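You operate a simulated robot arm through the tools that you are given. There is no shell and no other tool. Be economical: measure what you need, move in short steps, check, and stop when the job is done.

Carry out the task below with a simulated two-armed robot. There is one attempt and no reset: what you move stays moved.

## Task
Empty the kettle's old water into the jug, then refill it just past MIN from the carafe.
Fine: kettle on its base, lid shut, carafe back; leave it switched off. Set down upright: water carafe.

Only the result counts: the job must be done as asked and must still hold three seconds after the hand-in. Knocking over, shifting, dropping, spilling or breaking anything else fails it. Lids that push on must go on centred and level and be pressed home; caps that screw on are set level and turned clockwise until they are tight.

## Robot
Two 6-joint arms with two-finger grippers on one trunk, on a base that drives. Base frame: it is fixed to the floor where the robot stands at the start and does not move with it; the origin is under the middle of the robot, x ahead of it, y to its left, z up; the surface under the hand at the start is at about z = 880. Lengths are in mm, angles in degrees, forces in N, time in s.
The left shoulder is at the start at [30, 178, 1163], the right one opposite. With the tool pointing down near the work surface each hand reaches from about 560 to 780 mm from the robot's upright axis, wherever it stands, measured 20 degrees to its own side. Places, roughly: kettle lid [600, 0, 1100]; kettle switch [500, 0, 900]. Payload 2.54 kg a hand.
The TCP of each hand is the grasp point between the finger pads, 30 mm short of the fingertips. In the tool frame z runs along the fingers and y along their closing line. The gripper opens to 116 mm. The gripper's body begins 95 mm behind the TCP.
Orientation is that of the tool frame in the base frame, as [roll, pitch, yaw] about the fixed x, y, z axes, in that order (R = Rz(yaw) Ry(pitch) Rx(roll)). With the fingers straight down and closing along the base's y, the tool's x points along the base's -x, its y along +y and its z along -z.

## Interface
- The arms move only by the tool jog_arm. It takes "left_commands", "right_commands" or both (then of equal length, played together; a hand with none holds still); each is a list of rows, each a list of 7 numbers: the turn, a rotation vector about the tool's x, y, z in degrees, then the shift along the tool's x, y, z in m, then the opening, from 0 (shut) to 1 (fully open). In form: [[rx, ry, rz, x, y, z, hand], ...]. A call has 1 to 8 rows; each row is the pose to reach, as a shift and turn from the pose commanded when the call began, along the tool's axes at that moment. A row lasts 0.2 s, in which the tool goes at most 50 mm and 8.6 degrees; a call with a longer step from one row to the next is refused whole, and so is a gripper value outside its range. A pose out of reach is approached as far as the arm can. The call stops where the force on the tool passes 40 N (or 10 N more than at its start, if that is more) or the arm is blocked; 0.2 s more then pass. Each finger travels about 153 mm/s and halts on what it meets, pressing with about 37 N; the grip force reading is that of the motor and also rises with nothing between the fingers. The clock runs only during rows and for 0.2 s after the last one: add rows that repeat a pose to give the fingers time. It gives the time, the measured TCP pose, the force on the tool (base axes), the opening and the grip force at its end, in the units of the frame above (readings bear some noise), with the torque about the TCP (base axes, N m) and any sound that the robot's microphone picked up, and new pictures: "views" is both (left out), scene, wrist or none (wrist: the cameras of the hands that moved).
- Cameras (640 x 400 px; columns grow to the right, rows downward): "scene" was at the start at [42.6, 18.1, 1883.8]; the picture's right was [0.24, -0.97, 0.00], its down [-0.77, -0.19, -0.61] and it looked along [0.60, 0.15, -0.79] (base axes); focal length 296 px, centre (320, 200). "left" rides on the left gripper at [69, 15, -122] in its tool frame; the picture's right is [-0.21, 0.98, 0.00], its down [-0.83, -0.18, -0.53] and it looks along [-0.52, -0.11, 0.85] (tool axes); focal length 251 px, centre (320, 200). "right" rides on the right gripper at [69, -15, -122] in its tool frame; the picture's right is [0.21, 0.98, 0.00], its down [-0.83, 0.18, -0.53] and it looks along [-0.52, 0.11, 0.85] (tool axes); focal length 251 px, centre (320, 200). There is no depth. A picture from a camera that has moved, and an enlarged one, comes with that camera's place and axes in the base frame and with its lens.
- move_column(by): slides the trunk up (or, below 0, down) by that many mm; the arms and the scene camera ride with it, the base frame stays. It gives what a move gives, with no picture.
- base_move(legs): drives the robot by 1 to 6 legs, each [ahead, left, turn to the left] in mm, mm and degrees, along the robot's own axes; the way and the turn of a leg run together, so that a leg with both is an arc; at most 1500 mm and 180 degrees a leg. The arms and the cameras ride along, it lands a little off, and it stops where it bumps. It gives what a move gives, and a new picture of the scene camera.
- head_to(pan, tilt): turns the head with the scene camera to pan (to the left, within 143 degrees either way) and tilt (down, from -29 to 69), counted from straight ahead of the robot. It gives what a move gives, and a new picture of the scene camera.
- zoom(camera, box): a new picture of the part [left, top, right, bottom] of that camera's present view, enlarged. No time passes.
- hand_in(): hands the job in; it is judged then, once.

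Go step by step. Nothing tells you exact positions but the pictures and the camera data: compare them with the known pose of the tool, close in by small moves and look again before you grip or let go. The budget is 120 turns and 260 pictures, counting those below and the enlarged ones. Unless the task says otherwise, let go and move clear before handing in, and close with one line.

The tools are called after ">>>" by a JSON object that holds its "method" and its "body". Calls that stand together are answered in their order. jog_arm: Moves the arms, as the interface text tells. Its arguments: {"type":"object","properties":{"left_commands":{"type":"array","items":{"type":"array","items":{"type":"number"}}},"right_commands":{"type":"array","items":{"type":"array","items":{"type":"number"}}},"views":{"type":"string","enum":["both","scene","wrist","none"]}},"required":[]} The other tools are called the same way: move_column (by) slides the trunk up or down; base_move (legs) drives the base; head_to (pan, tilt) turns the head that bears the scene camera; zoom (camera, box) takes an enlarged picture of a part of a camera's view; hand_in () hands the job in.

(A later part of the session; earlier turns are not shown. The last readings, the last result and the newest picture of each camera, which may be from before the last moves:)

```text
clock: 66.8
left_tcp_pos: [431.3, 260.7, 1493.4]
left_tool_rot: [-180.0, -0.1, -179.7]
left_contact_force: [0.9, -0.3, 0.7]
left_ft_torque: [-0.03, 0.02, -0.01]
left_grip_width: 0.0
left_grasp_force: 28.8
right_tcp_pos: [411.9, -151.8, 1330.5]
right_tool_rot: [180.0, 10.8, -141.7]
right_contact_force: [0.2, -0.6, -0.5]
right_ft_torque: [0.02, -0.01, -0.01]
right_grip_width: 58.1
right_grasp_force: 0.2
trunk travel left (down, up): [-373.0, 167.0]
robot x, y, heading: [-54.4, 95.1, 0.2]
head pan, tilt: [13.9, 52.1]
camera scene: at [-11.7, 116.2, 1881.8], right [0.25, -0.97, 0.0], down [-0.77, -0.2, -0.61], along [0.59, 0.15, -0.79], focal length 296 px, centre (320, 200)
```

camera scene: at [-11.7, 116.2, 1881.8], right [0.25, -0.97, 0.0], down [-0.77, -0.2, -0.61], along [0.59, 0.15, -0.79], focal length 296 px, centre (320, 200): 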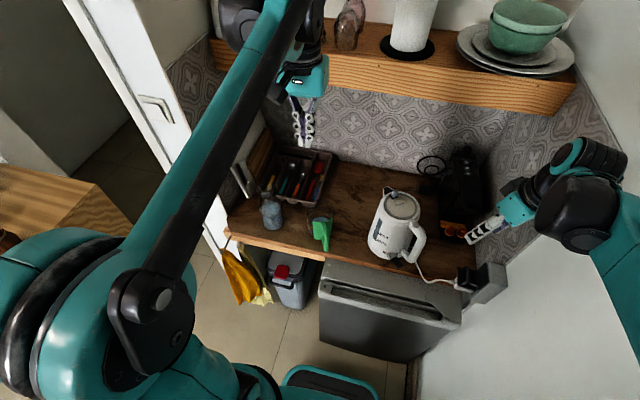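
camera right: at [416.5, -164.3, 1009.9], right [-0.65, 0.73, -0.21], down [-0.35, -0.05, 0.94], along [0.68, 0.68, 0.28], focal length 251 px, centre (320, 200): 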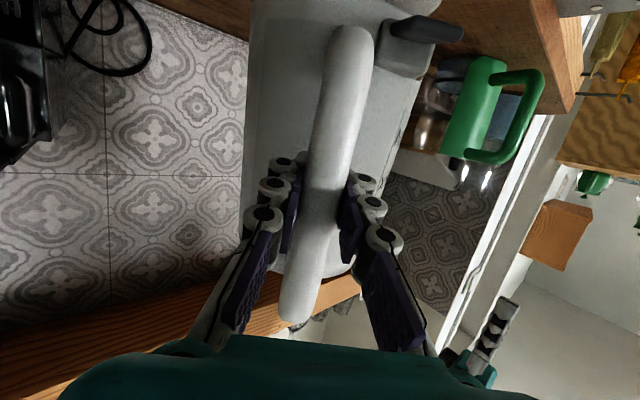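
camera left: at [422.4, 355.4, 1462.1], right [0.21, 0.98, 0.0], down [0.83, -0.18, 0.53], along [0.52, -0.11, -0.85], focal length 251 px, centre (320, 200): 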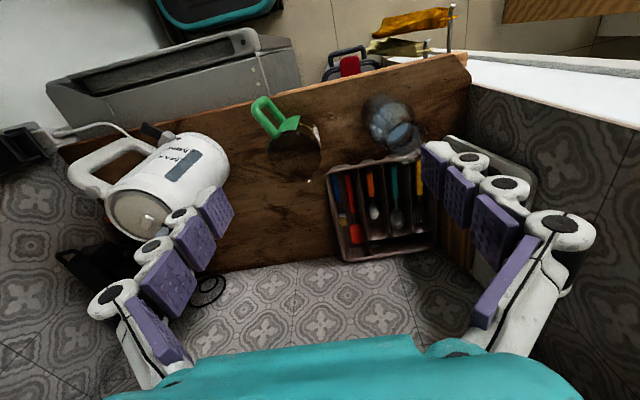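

I'll level the right hand to point straight down and move it above the lid tab.

>>> {"method": "jog_arm", "body": {"right_commands": [[0, 2, 0, -0.039, 0.0005, 0.0244, 0.5], [0, 4, 0, -0.078, 0.001, 0.0488, 0.5], [0, 6, 0, -0.117, 0.0016, 0.0731, 0.5], [0, 8, 0, -0.156, 0.002, 0.0975, 0.5], [0, 9.5, 0, -0.195, 0.0027, 0.122, 0.5], [0, 10.8, 0, -0.234, 0.0032, 0.1463, 0.5]], "views": "both"}}

>>> {"method": "zoom", "body": {"camera": "right", "box": [200, 100, 440, 300]}}

```text
clock: 68.2
left_tcp_pos: [433.9, 261.5, 1493.8]
left_tool_rot: [179.9, -0.1, -179.7]
left_contact_force: [0.9, 0.2, -0.5]
left_ft_torque: [-0.02, 0.07, -0.03]
left_grip_width: 0.1
left_grasp_force: 28.3
right_tcp_pos: [613.5, 11.3, 1230.0]
right_tool_rot: [180.0, 0.1, -141.6]
right_contact_force: [0.3, -0.4, -0.6]
right_ft_torque: [0.03, 0.06, 0.0]
right_grip_width: 57.9
right_grasp_force: 0.1
trunk travel left (down, up): [-373.0, 167.0]
robot x, y, heading: [-53.7, 96.3, 0.5]
head pan, tilt: [13.9, 52.1]
camera scene: at [-9.7, 117.1, 1881.7], right [0.25, -0.97, 0.0], down [-0.77, -0.2, -0.61], along [0.59, 0.15, -0.79], focal length 296 px, centre (320, 200)
camera right: at [569.4, -42.9, 1352.1], right [-0.77, 0.63, 0.0], down [0.53, 0.65, 0.53], along [0.34, 0.41, -0.84], focal length 251 px, centre (320, 200)
```

scene: 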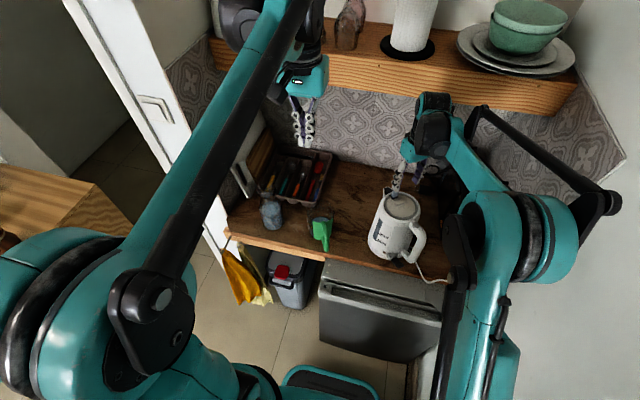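
right: 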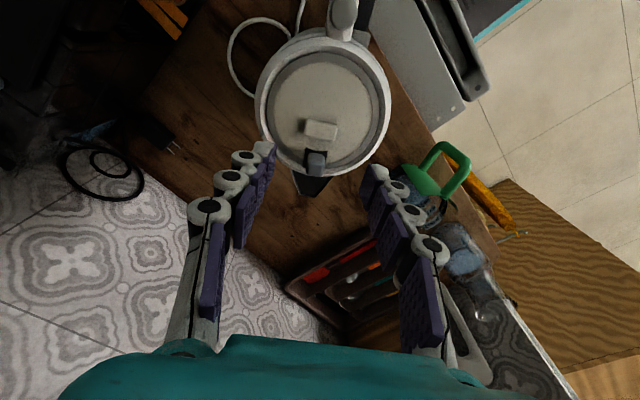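

```text
2.00 times, centred on (320, 200) of right
camera zoom: at [569.4, -42.9, 1352.1], right [-0.77, 0.63, 0.0], down [0.53, 0.65, 0.53], along [0.34, 0.41, -0.84], focal length 503 px, centre (320, 200)
```

zoom: 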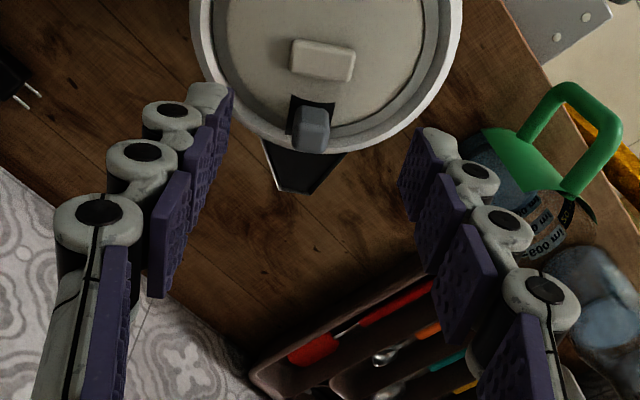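

The tab is right beneath the hand and well aligned. I'll descend close to the lid.

>>> {"method": "jog_arm", "body": {"right_commands": [[0, 0, 0, 0, 0, 0.04, 0.5], [0, 0, 0, 0, 0, 0.075, 0.5], [0, 0, 0, 0, 0, 0.082, 0.45]], "views": "wrist"}}

>>> {"method": "zoom", "body": {"camera": "scene", "box": [360, 160, 450, 260]}}

>>> {"method": "zoom", "body": {"camera": "right", "box": [220, 60, 420, 220]}}

```text
clock: 69.0
left_tcp_pos: [430.0, 259.6, 1495.0]
left_tool_rot: [-180.0, 0.0, -179.7]
left_contact_force: [0.6, 1.1, -1.0]
left_ft_torque: [-0.01, -0.01, -0.01]
left_grip_width: 0.3
left_grasp_force: 28.9
right_tcp_pos: [610.3, 10.0, 1152.9]
right_tool_rot: [-179.9, 0.4, -141.7]
right_contact_force: [-1.3, -0.6, 0.5]
right_ft_torque: [-0.01, -0.04, -0.02]
right_grip_width: 52.2
right_grasp_force: 0.0
trunk travel left (down, up): [-373.0, 167.0]
robot x, y, heading: [-54.5, 99.7, 0.4]
head pan, tilt: [13.9, 52.1]
camera right: at [565.9, -44.6, 1274.1], right [-0.77, 0.63, 0.0], down [0.53, 0.65, 0.54], along [0.34, 0.42, -0.84], focal length 251 px, centre (320, 200)
```

right: 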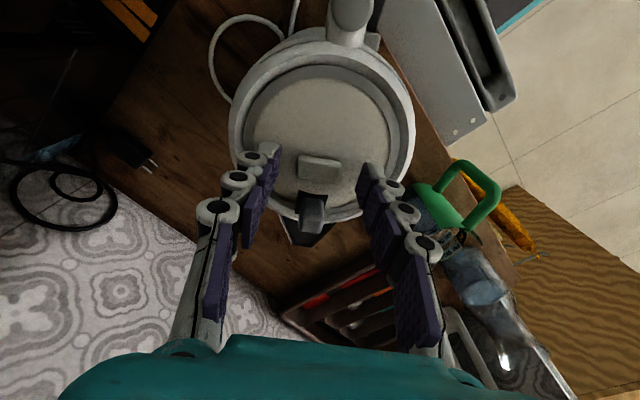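

```text
4.00 times, centred on (405, 210) of scene
camera zoom: at [-14.4, 115.5, 1881.9], right [0.25, -0.97, 0.0], down [-0.76, -0.2, -0.61], along [0.6, 0.15, -0.79], focal length 1186 px, centre (-20, 160)
```

zoom: 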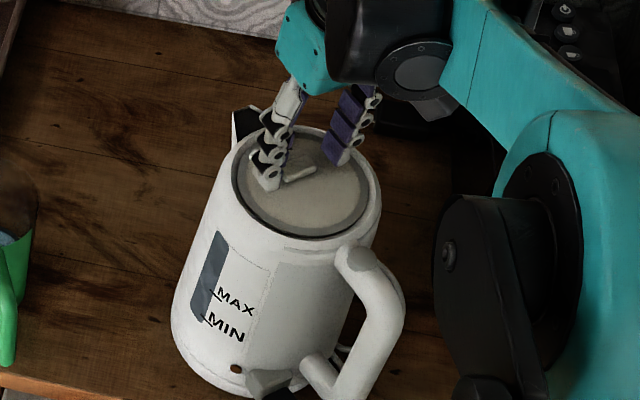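

```text
2.50 times, centred on (320, 140) of right
camera zoom: at [565.9, -44.6, 1274.1], right [-0.77, 0.63, 0.0], down [0.53, 0.65, 0.54], along [0.34, 0.42, -0.84], focal length 629 px, centre (320, 350)
```

zoom: 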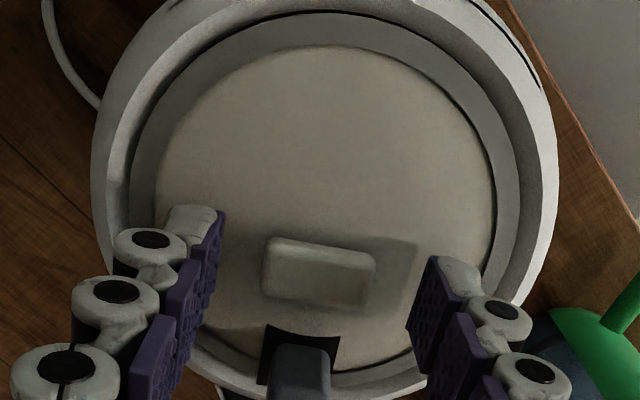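

Slight offset of 4 mm; I'll correct, lower to the lid, and close on the tab.

>>> {"method": "jog_arm", "body": {"right_commands": [[0, 0, 0, -0.004, 0.001, 0.003, 0.4], [0, 0, 0, -0.004, 0.001, 0.006, 0.4], [0, 0, 0, -0.004, 0.001, 0.008, 0.4], [0, 0, 0, -0.004, 0.001, 0.008, 0.1], [0, 0, 0, -0.004, 0.001, 0.008, 0.0], [0, 0, 0, -0.004, 0.001, 0.008, 0.0]], "views": "none"}}

>>> {"method": "zoom", "body": {"camera": "right", "box": [220, 60, 420, 220]}}

```text
clock: 70.4
left_tcp_pos: [429.0, 259.4, 1495.4]
left_tool_rot: [-180.0, 0.0, -179.7]
left_contact_force: [-0.1, -0.7, -0.4]
left_ft_torque: [-0.01, -0.06, 0.0]
left_grip_width: 0.3
left_grasp_force: 28.9
right_tcp_pos: [612.9, 12.3, 1144.1]
right_tool_rot: [-179.9, 0.4, -141.7]
right_contact_force: [7.1, -2.3, 26.2]
right_ft_torque: [-0.64, 0.24, 0.27]
right_grip_width: 29.0
right_grasp_force: 37.3
trunk travel left (down, up): [-373.0, 167.0]
robot x, y, heading: [-52.8, 97.9, 0.1]
head pan, tilt: [13.9, 52.1]
```

```text
2.50 times, centred on (320, 140) of right
camera zoom: at [568.5, -42.0, 1265.6], right [-0.77, 0.63, 0.0], down [0.53, 0.65, 0.54], along [0.34, 0.41, -0.84], focal length 629 px, centre (320, 350)
```

zoom: 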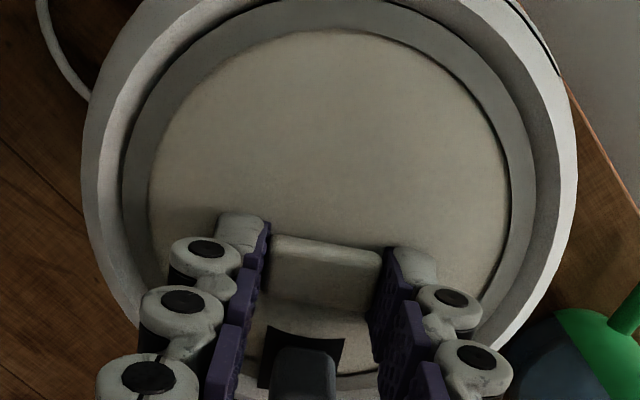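

Tab gripped at 29 mm wide. I'll lift gently by about 12 mm and watch the force.

>>> {"method": "jog_arm", "body": {"right_commands": [[0, 0, 0, 0, 0, -0.004, 0], [0, 0, 0, 0, 0, -0.008, 0], [0, 0, 0, 0.001, 0, -0.012, 0], [0, 0, 0, 0.001, 0, -0.012, 0]], "views": "wrist"}}

>>> {"method": "zoom", "body": {"camera": "right", "box": [220, 60, 420, 220]}}

>>> {"method": "zoom", "body": {"camera": "scene", "box": [360, 160, 450, 260]}}

```text
clock: 71.4
left_tcp_pos: [431.8, 260.4, 1493.8]
left_tool_rot: [179.9, -0.1, -179.7]
left_contact_force: [-0.1, 0.3, -0.2]
left_ft_torque: [0.01, 0.01, -0.01]
left_grip_width: 0.0
left_grasp_force: 29.1
right_tcp_pos: [614.0, 12.8, 1154.2]
right_tool_rot: [179.9, 0.1, -141.5]
right_contact_force: [0.9, -0.1, -4.8]
right_ft_torque: [0.18, -0.24, -0.01]
right_grip_width: 29.2
right_grasp_force: 37.5
trunk travel left (down, up): [-373.0, 167.0]
robot x, y, heading: [-53.7, 97.0, 0.2]
head pan, tilt: [13.9, 52.1]
camera right: at [569.7, -41.7, 1276.2], right [-0.77, 0.63, 0.0], down [0.53, 0.65, 0.54], along [0.34, 0.42, -0.84], focal length 251 px, centre (320, 200)
```

right: 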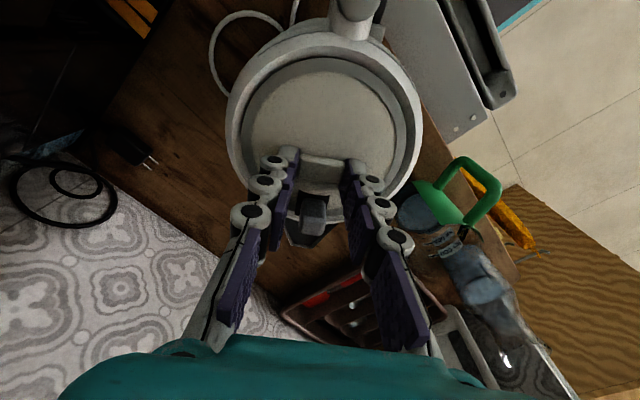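

```text
2.50 times, centred on (320, 140) of right
camera zoom: at [569.7, -41.7, 1276.2], right [-0.77, 0.63, 0.0], down [0.53, 0.65, 0.54], along [0.34, 0.42, -0.84], focal length 629 px, centre (320, 350)
```

zoom: 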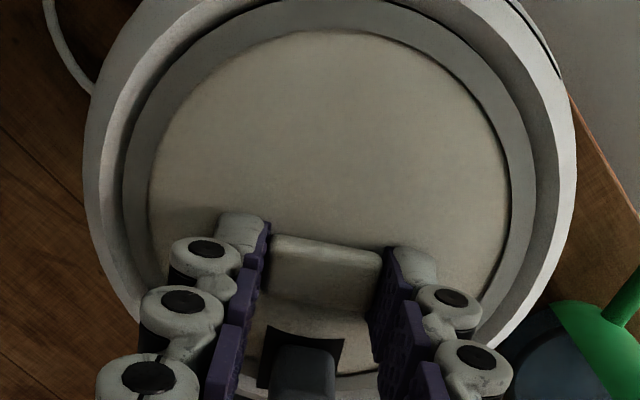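

```text
4.00 times, centred on (405, 210) of scene
camera zoom: at [-12.2, 115.8, 1881.8], right [0.25, -0.97, 0.0], down [-0.77, -0.2, -0.61], along [0.59, 0.15, -0.79], focal length 1186 px, centre (-20, 160)
```

zoom: 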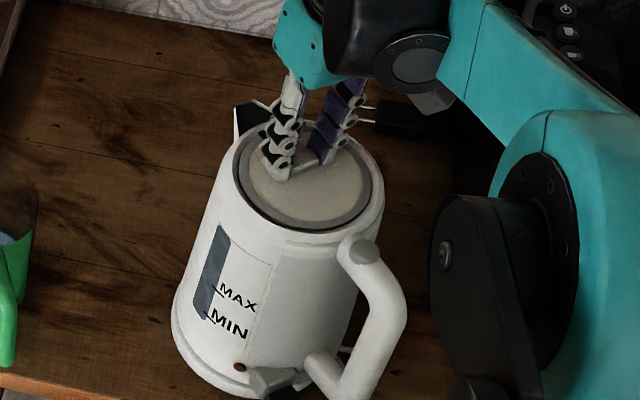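

The kettle lifted with the lid, so the lid is latched. I'll set it back down and look for the release.

>>> {"method": "jog_arm", "body": {"right_commands": [[0, 0, 0, 0, 0, 0.004, 0], [0, 0, 0, -0.001, 0, 0.008, 0], [0, 0, 0, -0.001, 0, 0.0105, 0], [0, 0, 0, -0.001, 0, 0.0105, 0]], "views": "none"}}

>>> {"method": "jog_arm", "body": {"right_commands": [[0, 0, 0, 0, 0, 0, 0.25], [0, 0, 0, 0, 0, 0, 0.45], [0, 0, 0, 0, 0, -0.04, 0.5], [0, 0, 0, 0.03, 0, -0.08, 0.5]], "views": "wrist"}}

>>> {"method": "zoom", "body": {"camera": "right", "box": [240, 0, 420, 200]}}

>>> {"method": "zoom", "body": {"camera": "scene", "box": [360, 160, 450, 260]}}

```text
clock: 72.4
left_tcp_pos: [430.3, 259.2, 1494.3]
left_tool_rot: [-179.9, 0.0, -179.6]
left_contact_force: [0.9, 0.0, -0.1]
left_ft_torque: [0.02, 0.0, 0.02]
left_grip_width: 0.0
left_grasp_force: 28.3
right_tcp_pos: [612.6, 12.1, 1145.4]
right_tool_rot: [179.9, 0.3, -141.7]
right_contact_force: [-2.1, -2.8, 2.4]
right_ft_torque: [-0.08, 0.1, 0.04]
right_grip_width: 29.0
right_grasp_force: 36.5
trunk travel left (down, up): [-373.0, 167.0]
robot x, y, heading: [-57.6, 96.8, 0.4]
head pan, tilt: [13.9, 52.1]
```

```text
clock: 73.4
left_tcp_pos: [427.7, 258.7, 1495.7]
left_tool_rot: [-180.0, 0.1, -179.6]
left_contact_force: [0.3, -1.2, 0.4]
left_ft_torque: [0.03, -0.09, 0.02]
left_grip_width: 0.0
left_grasp_force: 28.4
right_tcp_pos: [585.4, -8.9, 1224.5]
right_tool_rot: [-179.9, 0.4, -141.6]
right_contact_force: [-0.7, -0.5, 0.2]
right_ft_torque: [0.0, -0.06, 0.01]
right_grip_width: 57.9
right_grasp_force: 0.1
trunk travel left (down, up): [-373.0, 167.0]
robot x, y, heading: [-56.7, 94.7, 0.2]
head pan, tilt: [13.9, 52.1]
camera right: at [540.6, -63.6, 1345.0], right [-0.77, 0.63, 0.0], down [0.53, 0.65, 0.54], along [0.34, 0.42, -0.84], focal length 251 px, centre (320, 200)
```

right: 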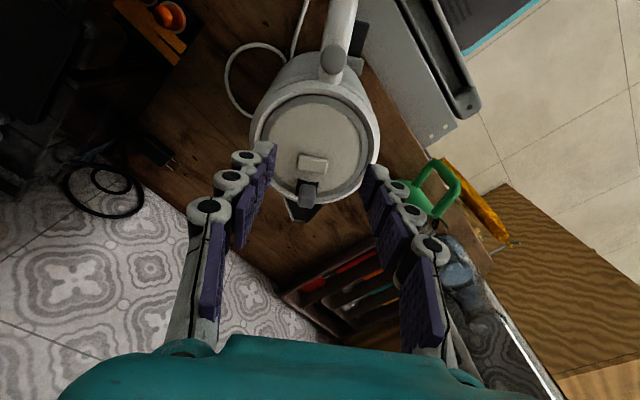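

```text
2.00 times, centred on (330, 100) of right
camera zoom: at [540.6, -63.6, 1345.0], right [-0.77, 0.63, 0.0], down [0.53, 0.65, 0.54], along [0.34, 0.42, -0.84], focal length 503 px, centre (300, 400)
```

zoom: 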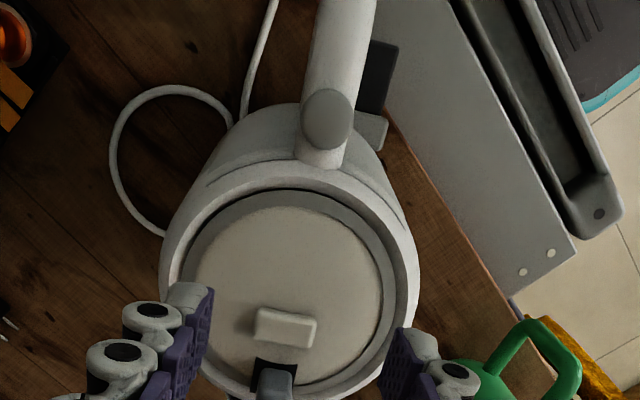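

```text
4.00 times, centred on (405, 210) of scene
camera zoom: at [-16.9, 114.3, 1882.0], right [0.25, -0.97, 0.0], down [-0.76, -0.19, -0.62], along [0.6, 0.15, -0.79], focal length 1186 px, centre (-20, 160)
```

zoom: 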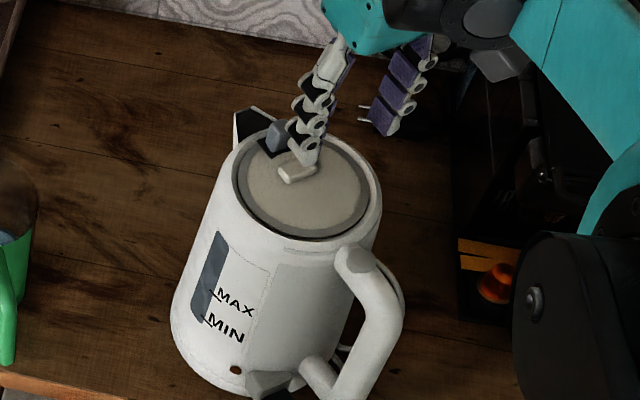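

The grey button on top of the handle looks like the lid release, near (541,−45,~1110). I'll position closed fingers above it.

>>> {"method": "jog_arm", "body": {"right_commands": [[0, 0, 0, 0.028, 0, 0, 0.2], [0, 0, 0, 0.057, -0.001, 0, 0.0], [0, 0, 0, 0.057, -0.001, 0.04, 0.0], [0, 0, 0, 0.057, -0.001, 0.072, 0.0]], "views": "wrist"}}

>>> {"method": "zoom", "body": {"camera": "scene", "box": [360, 160, 450, 260]}}

>>> {"method": "zoom", "body": {"camera": "right", "box": [220, 60, 420, 220]}}

```text
clock: 74.4
left_tcp_pos: [431.3, 259.6, 1494.7]
left_tool_rot: [179.9, -0.1, -179.7]
left_contact_force: [0.4, -0.7, 0.3]
left_ft_torque: [0.0, -0.02, 0.0]
left_grip_width: 0.0
left_grasp_force: 28.2
right_tcp_pos: [546.0, -42.8, 1151.9]
right_tool_rot: [180.0, 0.3, -141.7]
right_contact_force: [-0.1, -0.6, 0.0]
right_ft_torque: [-0.01, 0.01, 0.02]
right_grip_width: 0.0
right_grasp_force: 28.7
trunk travel left (down, up): [-373.0, 167.0]
robot x, y, heading: [-54.6, 99.5, 0.5]
head pan, tilt: [13.9, 52.1]
camera right: at [501.2, -97.1, 1273.2], right [-0.77, 0.63, 0.0], down [0.53, 0.65, 0.54], along [0.34, 0.42, -0.84], focal length 251 px, centre (320, 200)
```

right: 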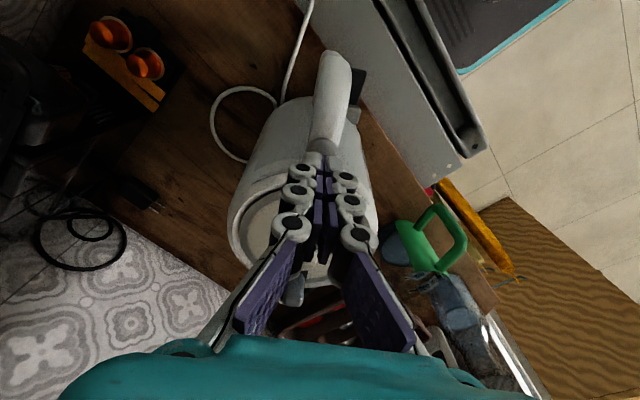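

```text
4.00 times, centred on (405, 210) of scene
camera zoom: at [-13.4, 114.8, 1881.8], right [0.25, -0.97, 0.0], down [-0.77, -0.19, -0.61], along [0.59, 0.15, -0.79], focal length 1186 px, centre (-20, 160)
```

zoom: 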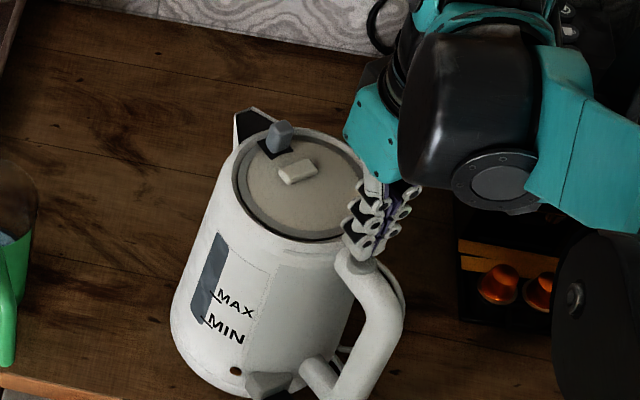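

```text
2.50 times, centred on (320, 140) of right
camera zoom: at [501.2, -97.1, 1273.2], right [-0.77, 0.63, 0.0], down [0.53, 0.65, 0.54], along [0.34, 0.42, -0.84], focal length 629 px, centre (320, 350)
```

zoom: 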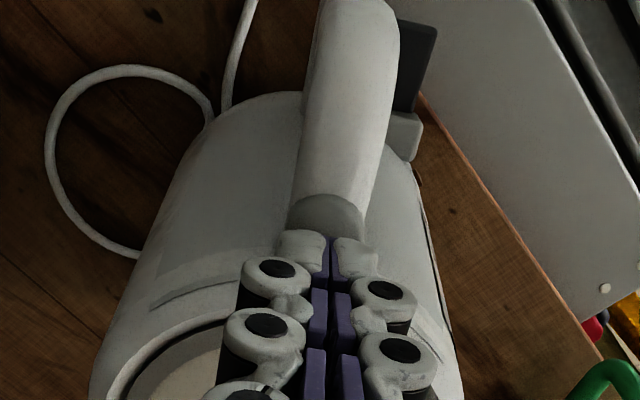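

Fingers are just above the button; I'll shift back 6 mm and press down.

>>> {"method": "jog_arm", "body": {"right_commands": [[0, 0, 0, 0.006, 0, 0.0, 0], [0, 0, 0, 0.006, 0, 0.005, 0], [0, 0, 0, 0.006, 0, 0.009, 0], [0, 0, 0, 0.006, 0, 0.013, 0], [0, 0, 0, 0.006, 0, 0.016, 0], [0, 0, 0, 0.006, 0, 0.019, 0], [0, 0, 0, 0.006, 0, 0.022, 0]], "views": "wrist"}}

>>> {"method": "zoom", "body": {"camera": "scene", "box": [360, 160, 450, 260]}}

```text
clock: 75.8
left_tcp_pos: [428.8, 260.2, 1496.3]
left_tool_rot: [-180.0, 0.1, -179.7]
left_contact_force: [0.4, 0.7, -0.9]
left_ft_torque: [-0.01, 0.04, 0.01]
left_grip_width: 0.0
left_grasp_force: 28.8
right_tcp_pos: [539.2, -44.8, 1136.0]
right_tool_rot: [-179.7, 0.3, -141.7]
right_contact_force: [-1.0, 0.1, 31.8]
right_ft_torque: [0.06, -0.1, 0.06]
right_grip_width: 5.8
right_grasp_force: 27.9
trunk travel left (down, up): [-373.0, 167.0]
robot x, y, heading: [-53.4, 96.3, 0.2]
head pan, tilt: [13.9, 52.1]
heard: click
stopped in row 7 (right hand): the force on the tool passed its limit at 45 N (the readings are from after the stop); the commanded pose is now the measured one
camera right: at [494.3, -99.5, 1257.8], right [-0.77, 0.63, 0.0], down [0.53, 0.65, 0.54], along [0.34, 0.41, -0.84], focal length 251 px, centre (320, 200)
```

right: 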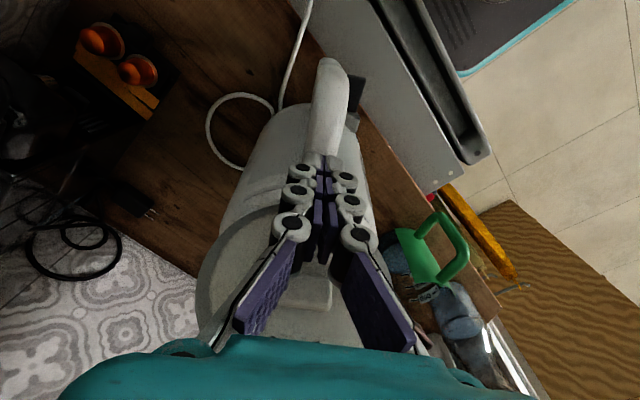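

```text
4.00 times, centred on (405, 210) of scene
camera zoom: at [-16.0, 116.0, 1882.2], right [0.25, -0.97, 0.0], down [-0.76, -0.2, -0.61], along [0.6, 0.15, -0.79], focal length 1186 px, centre (-20, 160)
```

zoom: 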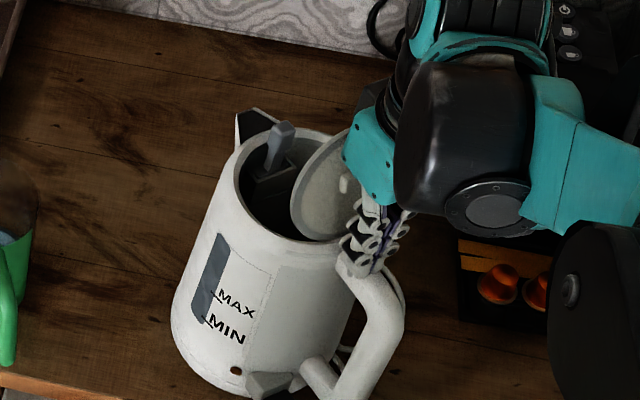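

The button clicked and the lid popped open. I'll back the right hand away toward the handle side and up.

>>> {"method": "jog_arm", "body": {"right_commands": [[0, 0, 0, 0.004, 0, -0.006, 0], [0, 0, 0, 0.03, 0, -0.015, 0], [0, 0, 0, 0.06, 0, -0.04, 0], [0, 0, 0, 0.1, 0, -0.07, 0], [0, 0, 0, 0.13, 0, -0.1, 0]], "views": "both"}}

>>> {"method": "zoom", "body": {"camera": "scene", "box": [360, 150, 450, 260]}}

```text
clock: 77.0
left_tcp_pos: [428.5, 258.6, 1494.7]
left_tool_rot: [180.0, 0.0, -179.7]
left_contact_force: [0.1, 0.7, -0.2]
left_ft_torque: [-0.01, -0.02, -0.01]
left_grip_width: 0.0
left_grasp_force: 28.2
right_tcp_pos: [434.5, -123.3, 1236.8]
right_tool_rot: [-179.8, 0.3, -141.6]
right_contact_force: [-0.5, 0.4, -0.4]
right_ft_torque: [0.02, -0.05, 0.01]
right_grip_width: 0.0
right_grasp_force: 28.8
trunk travel left (down, up): [-373.0, 167.0]
robot x, y, heading: [-57.8, 98.4, 0.4]
head pan, tilt: [13.9, 52.1]
camera scene: at [-15.7, 114.9, 1881.9], right [0.25, -0.97, 0.0], down [-0.76, -0.19, -0.61], along [0.6, 0.15, -0.79], focal length 296 px, centre (320, 200)
camera right: at [390.7, -178.2, 1357.8], right [-0.77, 0.63, 0.0], down [0.53, 0.65, 0.54], along [0.34, 0.41, -0.84], focal length 251 px, centre (320, 200)
```

scene: 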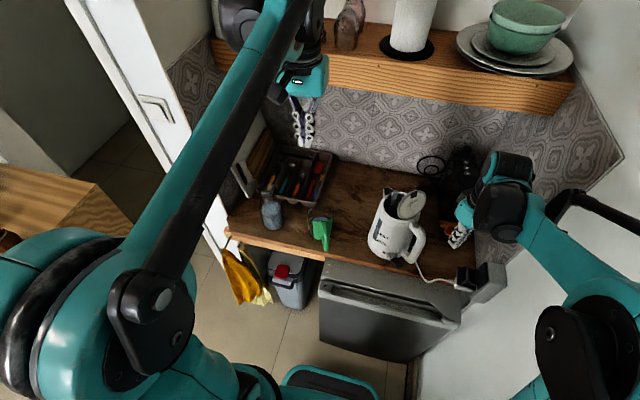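
right: 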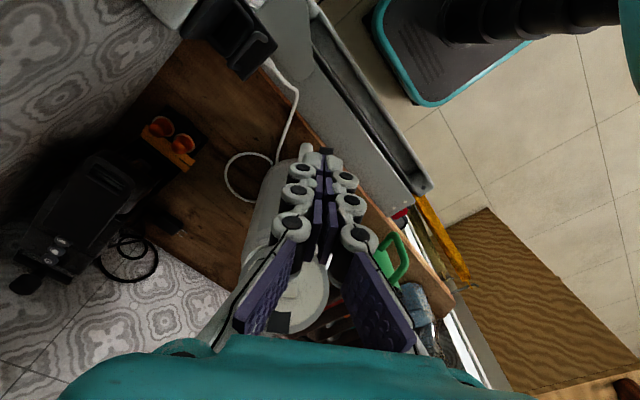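

```text
3.64 times, centred on (405, 205) of scene
camera zoom: at [-15.7, 114.9, 1881.9], right [0.25, -0.97, 0.0], down [-0.76, -0.19, -0.61], along [0.6, 0.15, -0.79], focal length 1078 px, centre (11, 182)
```

zoom: 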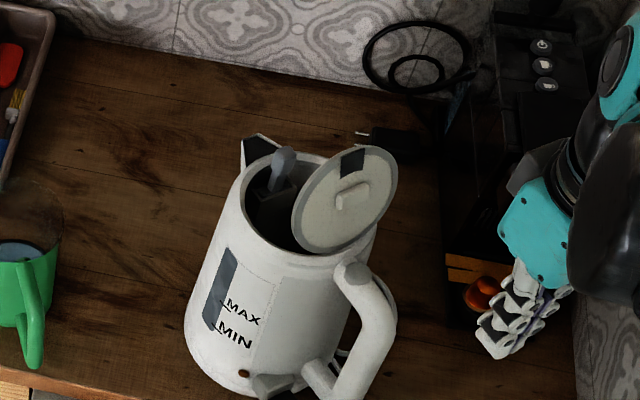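

The lid stands open. Now for the carafe: I'll raise the right hand out of the way and drive the base left so the left hand faces the carafe.

>>> {"method": "jog_arm", "body": {"right_commands": [[0, 0, 0, 0, 0, -0.045, 0], [0, 0, 0, 0, 0, -0.09, 0], [0, 0, 0, 0, 0, -0.135, 0], [0, 0, 0, 0, 0, -0.17, 0]], "left_commands": [[0, 0, 0, 0, 0, 0.045, 0.3], [0, 0, 0, 0, 0, 0.09, 0.6], [0, 0, 0, 0, 0, 0.135, 1], [0, 0, 0, 0, 0, 0.17, 1]], "views": "none"}}

>>> {"method": "base_move", "body": {"legs": [[-12, 0, 0], [0, 185, 0]]}}

>>> {"method": "jog_arm", "body": {"left_commands": [[0, -8.5, 0, 0, 0, 0.01, 1], [0, -17, 0, 0, 0, 0.02, 1], [0, -25.5, 0, 0, 0, 0.03, 1], [0, -34, 0, 0, 0, 0.04, 1], [0, -42, 0, 0, 0, 0.05, 1]], "views": "wrist"}}

```text
clock: 78.0
left_tcp_pos: [431.6, 258.7, 1322.4]
left_tool_rot: [-180.0, 0.0, -179.7]
left_contact_force: [0.1, 0.9, -0.3]
left_ft_torque: [-0.03, 0.0, 0.0]
left_grip_width: 116.3
left_grasp_force: 0.0
right_tcp_pos: [437.6, -123.8, 1404.8]
right_tool_rot: [-180.0, 0.2, -141.7]
right_contact_force: [-0.5, -0.1, 0.2]
right_ft_torque: [0.02, -0.02, 0.01]
right_grip_width: 0.2
right_grasp_force: 28.7
trunk travel left (down, up): [-373.0, 167.0]
robot x, y, heading: [-53.5, 93.9, 0.5]
head pan, tilt: [13.9, 52.1]
```

```text
clock: 79.9
left_tcp_pos: [420.9, 438.1, 1323.8]
left_tool_rot: [180.0, 0.1, 179.9]
left_contact_force: [-0.2, -0.1, 0.2]
left_ft_torque: [0.02, -0.01, -0.04]
left_grip_width: 115.9
left_grasp_force: 0.1
right_tcp_pos: [425.0, 55.9, 1403.2]
right_tool_rot: [-179.9, 0.2, -142.0]
right_contact_force: [0.4, 0.4, 0.6]
right_ft_torque: [-0.03, -0.01, -0.04]
right_grip_width: 0.0
right_grasp_force: 28.1
trunk travel left (down, up): [-373.0, 167.0]
robot x, y, heading: [-67.9, 276.1, -0.1]
head pan, tilt: [13.9, 52.1]
camera scene: at [-25.1, 297.5, 1881.8], right [0.24, -0.97, 0.0], down [-0.77, -0.19, -0.61], along [0.6, 0.15, -0.79], focal length 296 px, centre (320, 200)
```

scene: 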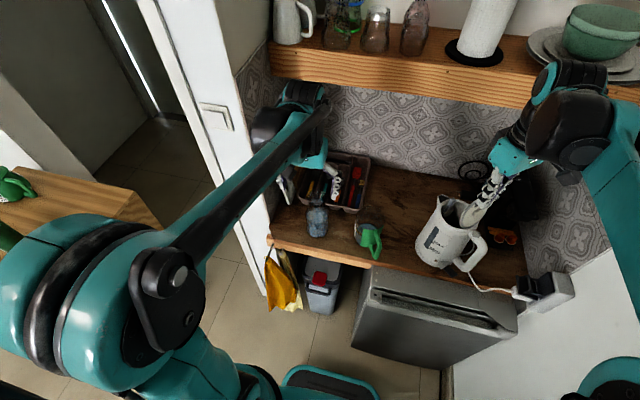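

```text
clock: 81.1
left_tcp_pos: [420.6, 437.9, 1271.9]
left_tool_rot: [180.0, 42.1, 179.9]
left_contact_force: [-0.7, 0.5, -0.2]
left_ft_torque: [-0.03, 0.04, 0.0]
left_grip_width: 116.1
left_grasp_force: 0.1
right_tcp_pos: [425.3, 55.9, 1403.3]
right_tool_rot: [-180.0, 0.3, -142.0]
right_contact_force: [-0.6, 0.7, 0.5]
right_ft_torque: [0.01, 0.01, 0.01]
right_grip_width: 0.0
right_grasp_force: 29.1
trunk travel left (down, up): [-373.0, 167.0]
robot x, y, heading: [-68.0, 280.9, -0.0]
head pan, tilt: [13.9, 52.1]
camera left: at [287.5, 452.3, 1316.0], right [0.16, 0.98, 0.14], down [0.26, -0.18, 0.95], along [0.95, -0.11, -0.28], focal length 251 px, centre (320, 200)
```

left: 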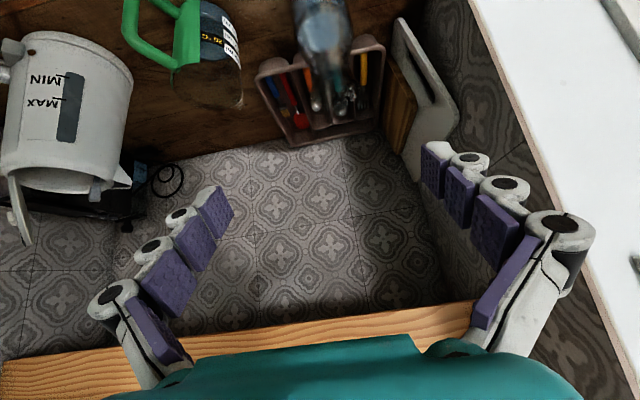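

The left hand is coming round well. I'll lower the trunk 200 mm and flatten the hand to about 70°.

>>> {"method": "move_column", "body": {"by": -200}}

>>> {"method": "jog_arm", "body": {"left_commands": [[0, -7.5, 0, 0, 0, 0, 1], [0, -15, 0, 0, 0, 0, 1], [0, -22.5, 0, 0, 0, 0, 1], [0, -30, 0, 0, 0, 0, 1]], "views": "both"}}

>>> {"method": "zoom", "body": {"camera": "scene", "box": [250, 90, 390, 220]}}

```text
clock: 83.2
left_tcp_pos: [420.2, 436.5, 1072.1]
left_tool_rot: [-179.9, 41.9, -180.0]
left_contact_force: [0.4, 0.1, 0.7]
left_ft_torque: [0.0, -0.01, 0.03]
left_grip_width: 115.8
left_grasp_force: 0.1
right_tcp_pos: [425.7, 55.5, 1203.5]
right_tool_rot: [-179.8, 0.2, -142.0]
right_contact_force: [0.1, 0.3, 0.0]
right_ft_torque: [0.0, -0.01, 0.01]
right_grip_width: 0.1
right_grasp_force: 29.3
trunk travel left (down, up): [-173.0, 367.0]
robot x, y, heading: [-69.2, 275.3, 0.2]
head pan, tilt: [13.9, 52.1]
```

```text
clock: 84.2
left_tcp_pos: [422.6, 436.4, 1081.0]
left_tool_rot: [180.0, 72.0, 180.0]
left_contact_force: [0.4, -0.2, 0.4]
left_ft_torque: [-0.01, 0.02, -0.03]
left_grip_width: 116.0
left_grasp_force: 0.1
left hand out of reach, approached as far as the arm can: row 4
right_tcp_pos: [425.9, 54.7, 1204.1]
right_tool_rot: [-179.9, 0.2, -142.0]
right_contact_force: [-0.2, -0.6, -0.5]
right_ft_torque: [0.01, 0.0, -0.03]
right_grip_width: 0.0
right_grasp_force: 28.6
trunk travel left (down, up): [-173.0, 367.0]
robot x, y, heading: [-66.1, 282.5, 0.2]
head pan, tilt: [13.9, 52.1]
camera scene: at [-24.9, 297.4, 1681.8], right [0.24, -0.97, 0.0], down [-0.77, -0.19, -0.61], along [0.6, 0.15, -0.79], focal length 296 px, centre (320, 200)
camera left: at [285.2, 451.8, 1052.6], right [0.07, 0.98, 0.2], down [-0.25, -0.18, 0.95], along [0.97, -0.11, 0.23], focal length 251 px, centre (320, 200)
```

scene: 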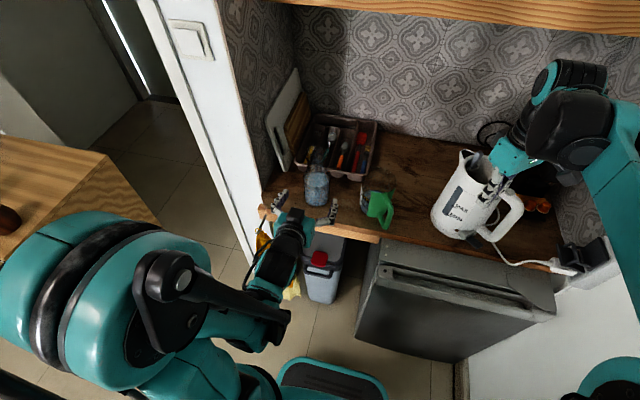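
left: 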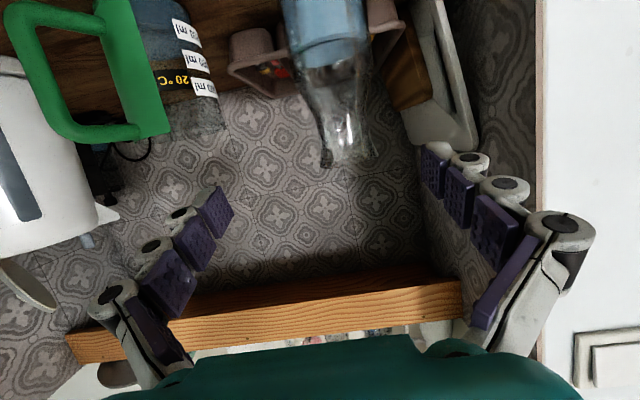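

```text
3.08 times, centred on (320, 155) of scene
camera zoom: at [-24.9, 297.4, 1681.8], right [0.24, -0.97, 0.0], down [-0.77, -0.19, -0.61], along [0.6, 0.15, -0.79], focal length 912 px, centre (320, 338)
```

zoom: 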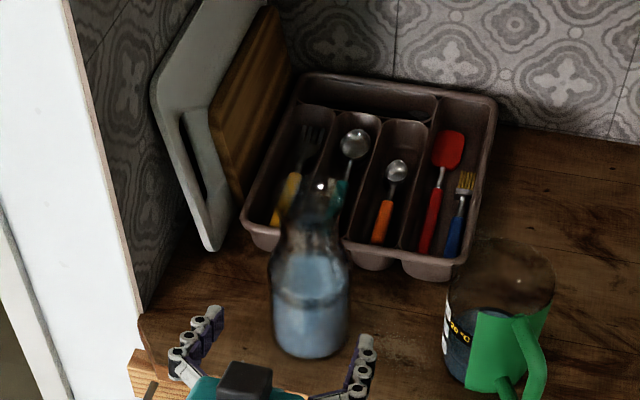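

The carafe is at about (590,461). I'll zoom to see its profile for gripping.

>>> {"method": "zoom", "body": {"camera": "left", "box": [220, 0, 460, 180]}}

>>> {"method": "zoom", "body": {"camera": "scene", "box": [295, 135, 345, 215]}}

```text
2.22 times, centred on (340, 90) of left
camera zoom: at [285.2, 451.8, 1052.6], right [0.07, 0.98, 0.2], down [-0.25, -0.18, 0.95], along [0.97, -0.11, 0.23], focal length 559 px, centre (276, 444)
```

zoom: 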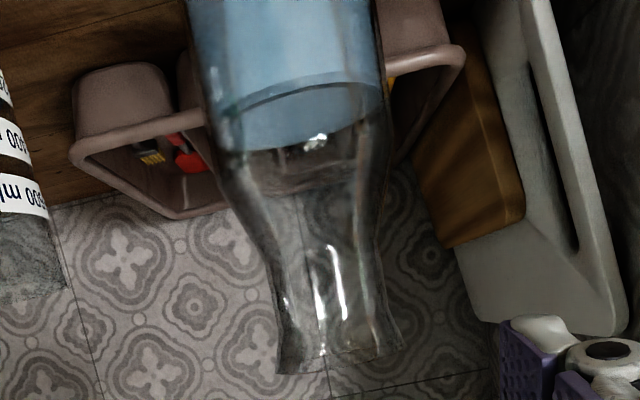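

```text
5.00 times, centred on (320, 175) of scene
camera zoom: at [-24.9, 297.4, 1681.8], right [0.24, -0.97, 0.0], down [-0.77, -0.19, -0.61], along [0.6, 0.15, -0.79], focal length 1482 px, centre (320, 325)
```

zoom: 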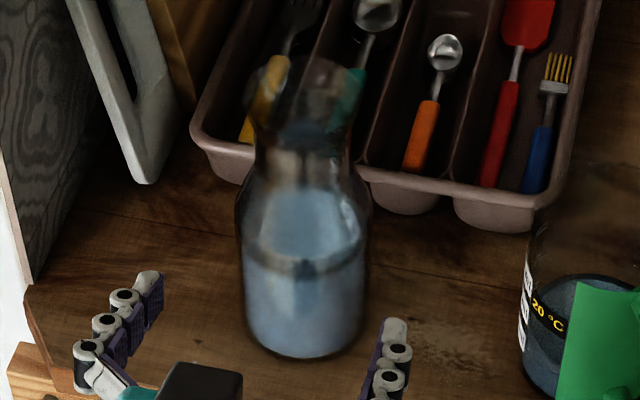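

The carafe body is about 85–95 mm wide with water up to z≈970. I'll grip the body at z≈955, approaching to a standoff first.

>>> {"method": "jog_arm", "body": {"left_commands": [[0, 0, 0, 0.023, 0.0083, 0.023, 1], [0, 0, 0, 0.0455, 0.0167, 0.0456, 1], [0, 0, 0, 0.0682, 0.025, 0.0684, 1]], "views": "wrist"}}

>>> {"method": "zoom", "body": {"camera": "scene", "box": [270, 110, 370, 230]}}

```text
clock: 85.0
left_tcp_pos: [486.3, 456.7, 1064.0]
left_tool_rot: [-179.9, 71.7, -179.8]
left_contact_force: [-0.6, 0.2, -0.4]
left_ft_torque: [0.02, 0.0, 0.01]
left_grip_width: 115.8
left_grasp_force: 0.2
left hand out of reach, approached as far as the arm can: row 1, 2, 3
right_tcp_pos: [426.3, 56.2, 1203.3]
right_tool_rot: [-179.9, 0.1, -142.0]
right_contact_force: [0.8, -0.8, -0.4]
right_ft_torque: [0.0, 0.05, -0.05]
right_grip_width: 0.0
right_grasp_force: 29.2
trunk travel left (down, up): [-173.0, 367.0]
robot x, y, heading: [-67.5, 277.2, 0.2]
head pan, tilt: [13.9, 52.1]
camera left: at [348.9, 472.0, 1037.0], right [0.07, 0.98, 0.2], down [-0.25, -0.18, 0.95], along [0.97, -0.11, 0.23], focal length 251 px, centre (320, 200)
```

left: 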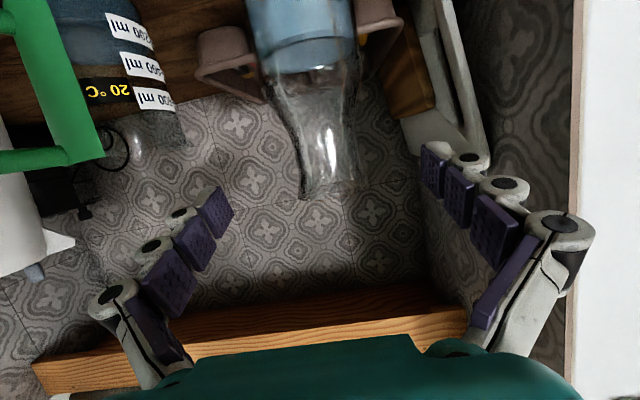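

```text
3.33 times, centred on (320, 170) of scene
camera zoom: at [-22.9, 297.9, 1681.7], right [0.24, -0.97, 0.0], down [-0.77, -0.19, -0.61], along [0.59, 0.15, -0.79], focal length 988 px, centre (320, 300)
```

zoom: 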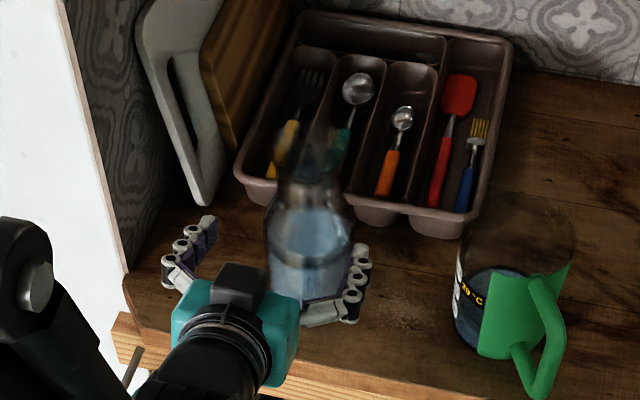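

The arm can't go lower at this trunk height, so I'll lower the trunk 75 mm to bring the hand to z≈989.

>>> {"method": "move_column", "body": {"by": -75}}

>>> {"method": "jog_arm", "body": {"left_commands": [[0, 0, 0, 0, 0.004, 0.015, 1], [0, 0, 0, 0, 0.004, 0.03, 1], [0, 0, 0, 0, 0.004, 0.045, 1]], "views": "wrist"}}

>>> {"method": "zoom", "body": {"camera": "scene", "box": [270, 80, 370, 200]}}

```text
clock: 86.2
left_tcp_pos: [484.4, 457.0, 991.1]
left_tool_rot: [-180.0, 71.8, -180.0]
left_contact_force: [-0.3, 0.2, 0.4]
left_ft_torque: [-0.01, 0.0, -0.03]
left_grip_width: 115.8
left_grasp_force: 0.1
right_tcp_pos: [423.5, 55.2, 1128.5]
right_tool_rot: [-179.9, 0.2, -142.0]
right_contact_force: [0.1, 0.3, -1.1]
right_ft_torque: [-0.02, -0.02, 0.02]
right_grip_width: 0.0
right_grasp_force: 28.4
trunk travel left (down, up): [-98.0, 442.0]
robot x, y, heading: [-68.9, 280.9, 0.2]
head pan, tilt: [13.9, 52.1]
```

```text
clock: 87.0
left_tcp_pos: [527.6, 460.4, 976.2]
left_tool_rot: [179.9, 71.8, 180.0]
left_contact_force: [0.7, -0.3, 0.1]
left_ft_torque: [0.01, 0.01, -0.02]
left_grip_width: 115.9
left_grasp_force: 0.0
right_tcp_pos: [426.0, 57.1, 1128.6]
right_tool_rot: [-180.0, 0.2, -142.0]
right_contact_force: [0.6, 0.1, -0.3]
right_ft_torque: [-0.01, 0.04, -0.01]
right_grip_width: 0.0
right_grasp_force: 28.3
trunk travel left (down, up): [-98.0, 442.0]
robot x, y, heading: [-67.7, 280.1, 0.0]
head pan, tilt: [13.9, 52.1]
camera left: at [390.2, 476.4, 949.2], right [0.07, 0.98, 0.2], down [-0.25, -0.18, 0.95], along [0.97, -0.11, 0.23], focal length 251 px, centre (320, 200)
```

left: 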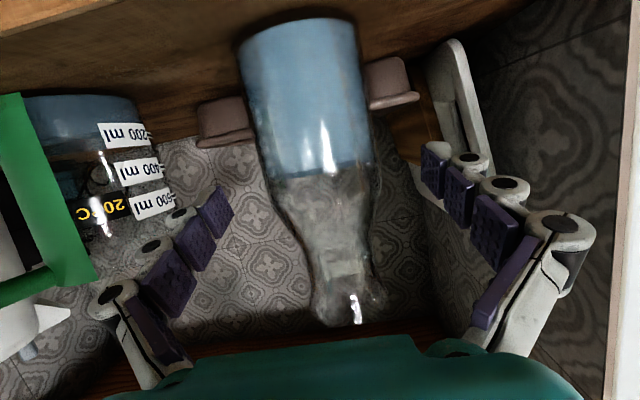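

```text
3.33 times, centred on (320, 140) of scene
camera zoom: at [-24.8, 297.7, 1606.8], right [0.24, -0.97, 0.0], down [-0.77, -0.19, -0.61], along [0.6, 0.15, -0.79], focal length 988 px, centre (320, 400)
```

zoom: 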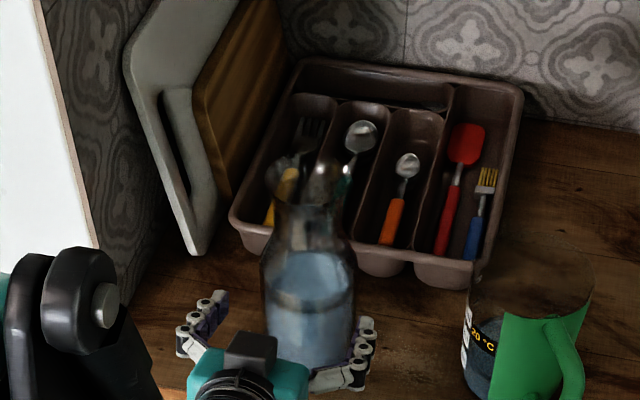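

Carafe diameter is about 89 mm and centred at y≈459. I'll advance 63 mm so it sits between the pads.

>>> {"method": "jog_arm", "body": {"left_commands": [[0, 0, 0, 0, -0.001, 0.02, 1], [0, 0, 0, 0, -0.001, 0.042, 1], [0, 0, 0, 0, -0.001, 0.058, 1], [0, 0, 0, 0, -0.001, 0.063, 1]], "views": "wrist"}}

>>> {"method": "zoom", "body": {"camera": "scene", "box": [270, 80, 370, 200]}}

```text
clock: 88.0
left_tcp_pos: [587.9, 458.6, 956.6]
left_tool_rot: [-180.0, 71.8, 180.0]
left_contact_force: [0.4, 0.2, -0.5]
left_ft_torque: [-0.01, -0.01, -0.01]
left_grip_width: 116.1
left_grasp_force: 0.0
right_tcp_pos: [424.1, 56.6, 1129.4]
right_tool_rot: [-179.8, 0.1, -142.0]
right_contact_force: [-0.1, -0.5, -0.4]
right_ft_torque: [-0.03, -0.01, 0.0]
right_grip_width: 0.0
right_grasp_force: 28.7
trunk travel left (down, up): [-98.0, 442.0]
robot x, y, heading: [-69.2, 276.8, 0.1]
head pan, tilt: [13.9, 52.1]
camera left: at [450.1, 475.0, 928.9], right [0.07, 0.98, 0.2], down [-0.25, -0.18, 0.95], along [0.97, -0.11, 0.23], focal length 251 px, centre (320, 200)
```

left: 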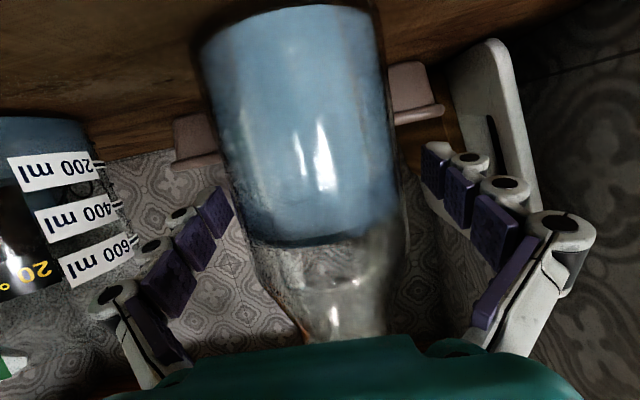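

```text
3.33 times, centred on (320, 140) of scene
camera zoom: at [-25.7, 297.4, 1606.9], right [0.24, -0.97, 0.0], down [-0.77, -0.19, -0.61], along [0.6, 0.15, -0.79], focal length 988 px, centre (320, 400)
```

zoom: 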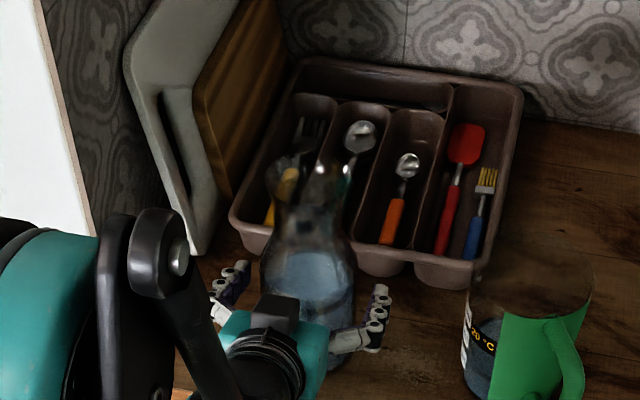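

The carafe sits between the pads without contact. I'll close the gripper.

>>> {"method": "jog_arm", "body": {"left_commands": [[0, 0, 0, 0, -0.001, 0, 0.85], [0, 0, 0, 0, -0.001, 0, 0.6], [0, 0, 0, 0, -0.001, 0, 0.4], [0, 0, 0, 0, -0.001, 0, 0.4]], "views": "wrist"}}

```text
clock: 89.0
left_tcp_pos: [586.5, 459.0, 956.4]
left_tool_rot: [179.9, 71.9, 180.0]
left_contact_force: [0.2, 1.2, 2.1]
left_ft_torque: [0.31, -0.05, 0.0]
left_grip_width: 85.2
left_grasp_force: 37.2
right_tcp_pos: [424.1, 55.4, 1129.4]
right_tool_rot: [-179.9, 0.2, -142.0]
right_contact_force: [0.1, -0.1, 0.6]
right_ft_torque: [-0.02, 0.0, 0.02]
right_grip_width: 0.0
right_grasp_force: 29.3
trunk travel left (down, up): [-98.0, 442.0]
robot x, y, heading: [-67.8, 283.6, 0.3]
head pan, tilt: [13.9, 52.1]
camera left: at [450.1, 474.0, 929.1], right [0.07, 0.98, 0.2], down [-0.25, -0.18, 0.95], along [0.97, -0.11, 0.23], focal length 251 px, centre (320, 200)
```

left: 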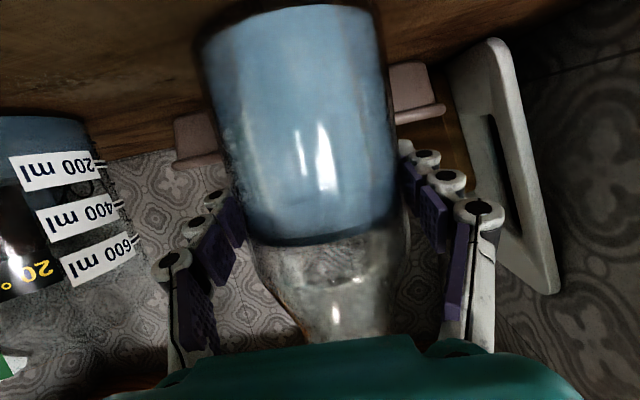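

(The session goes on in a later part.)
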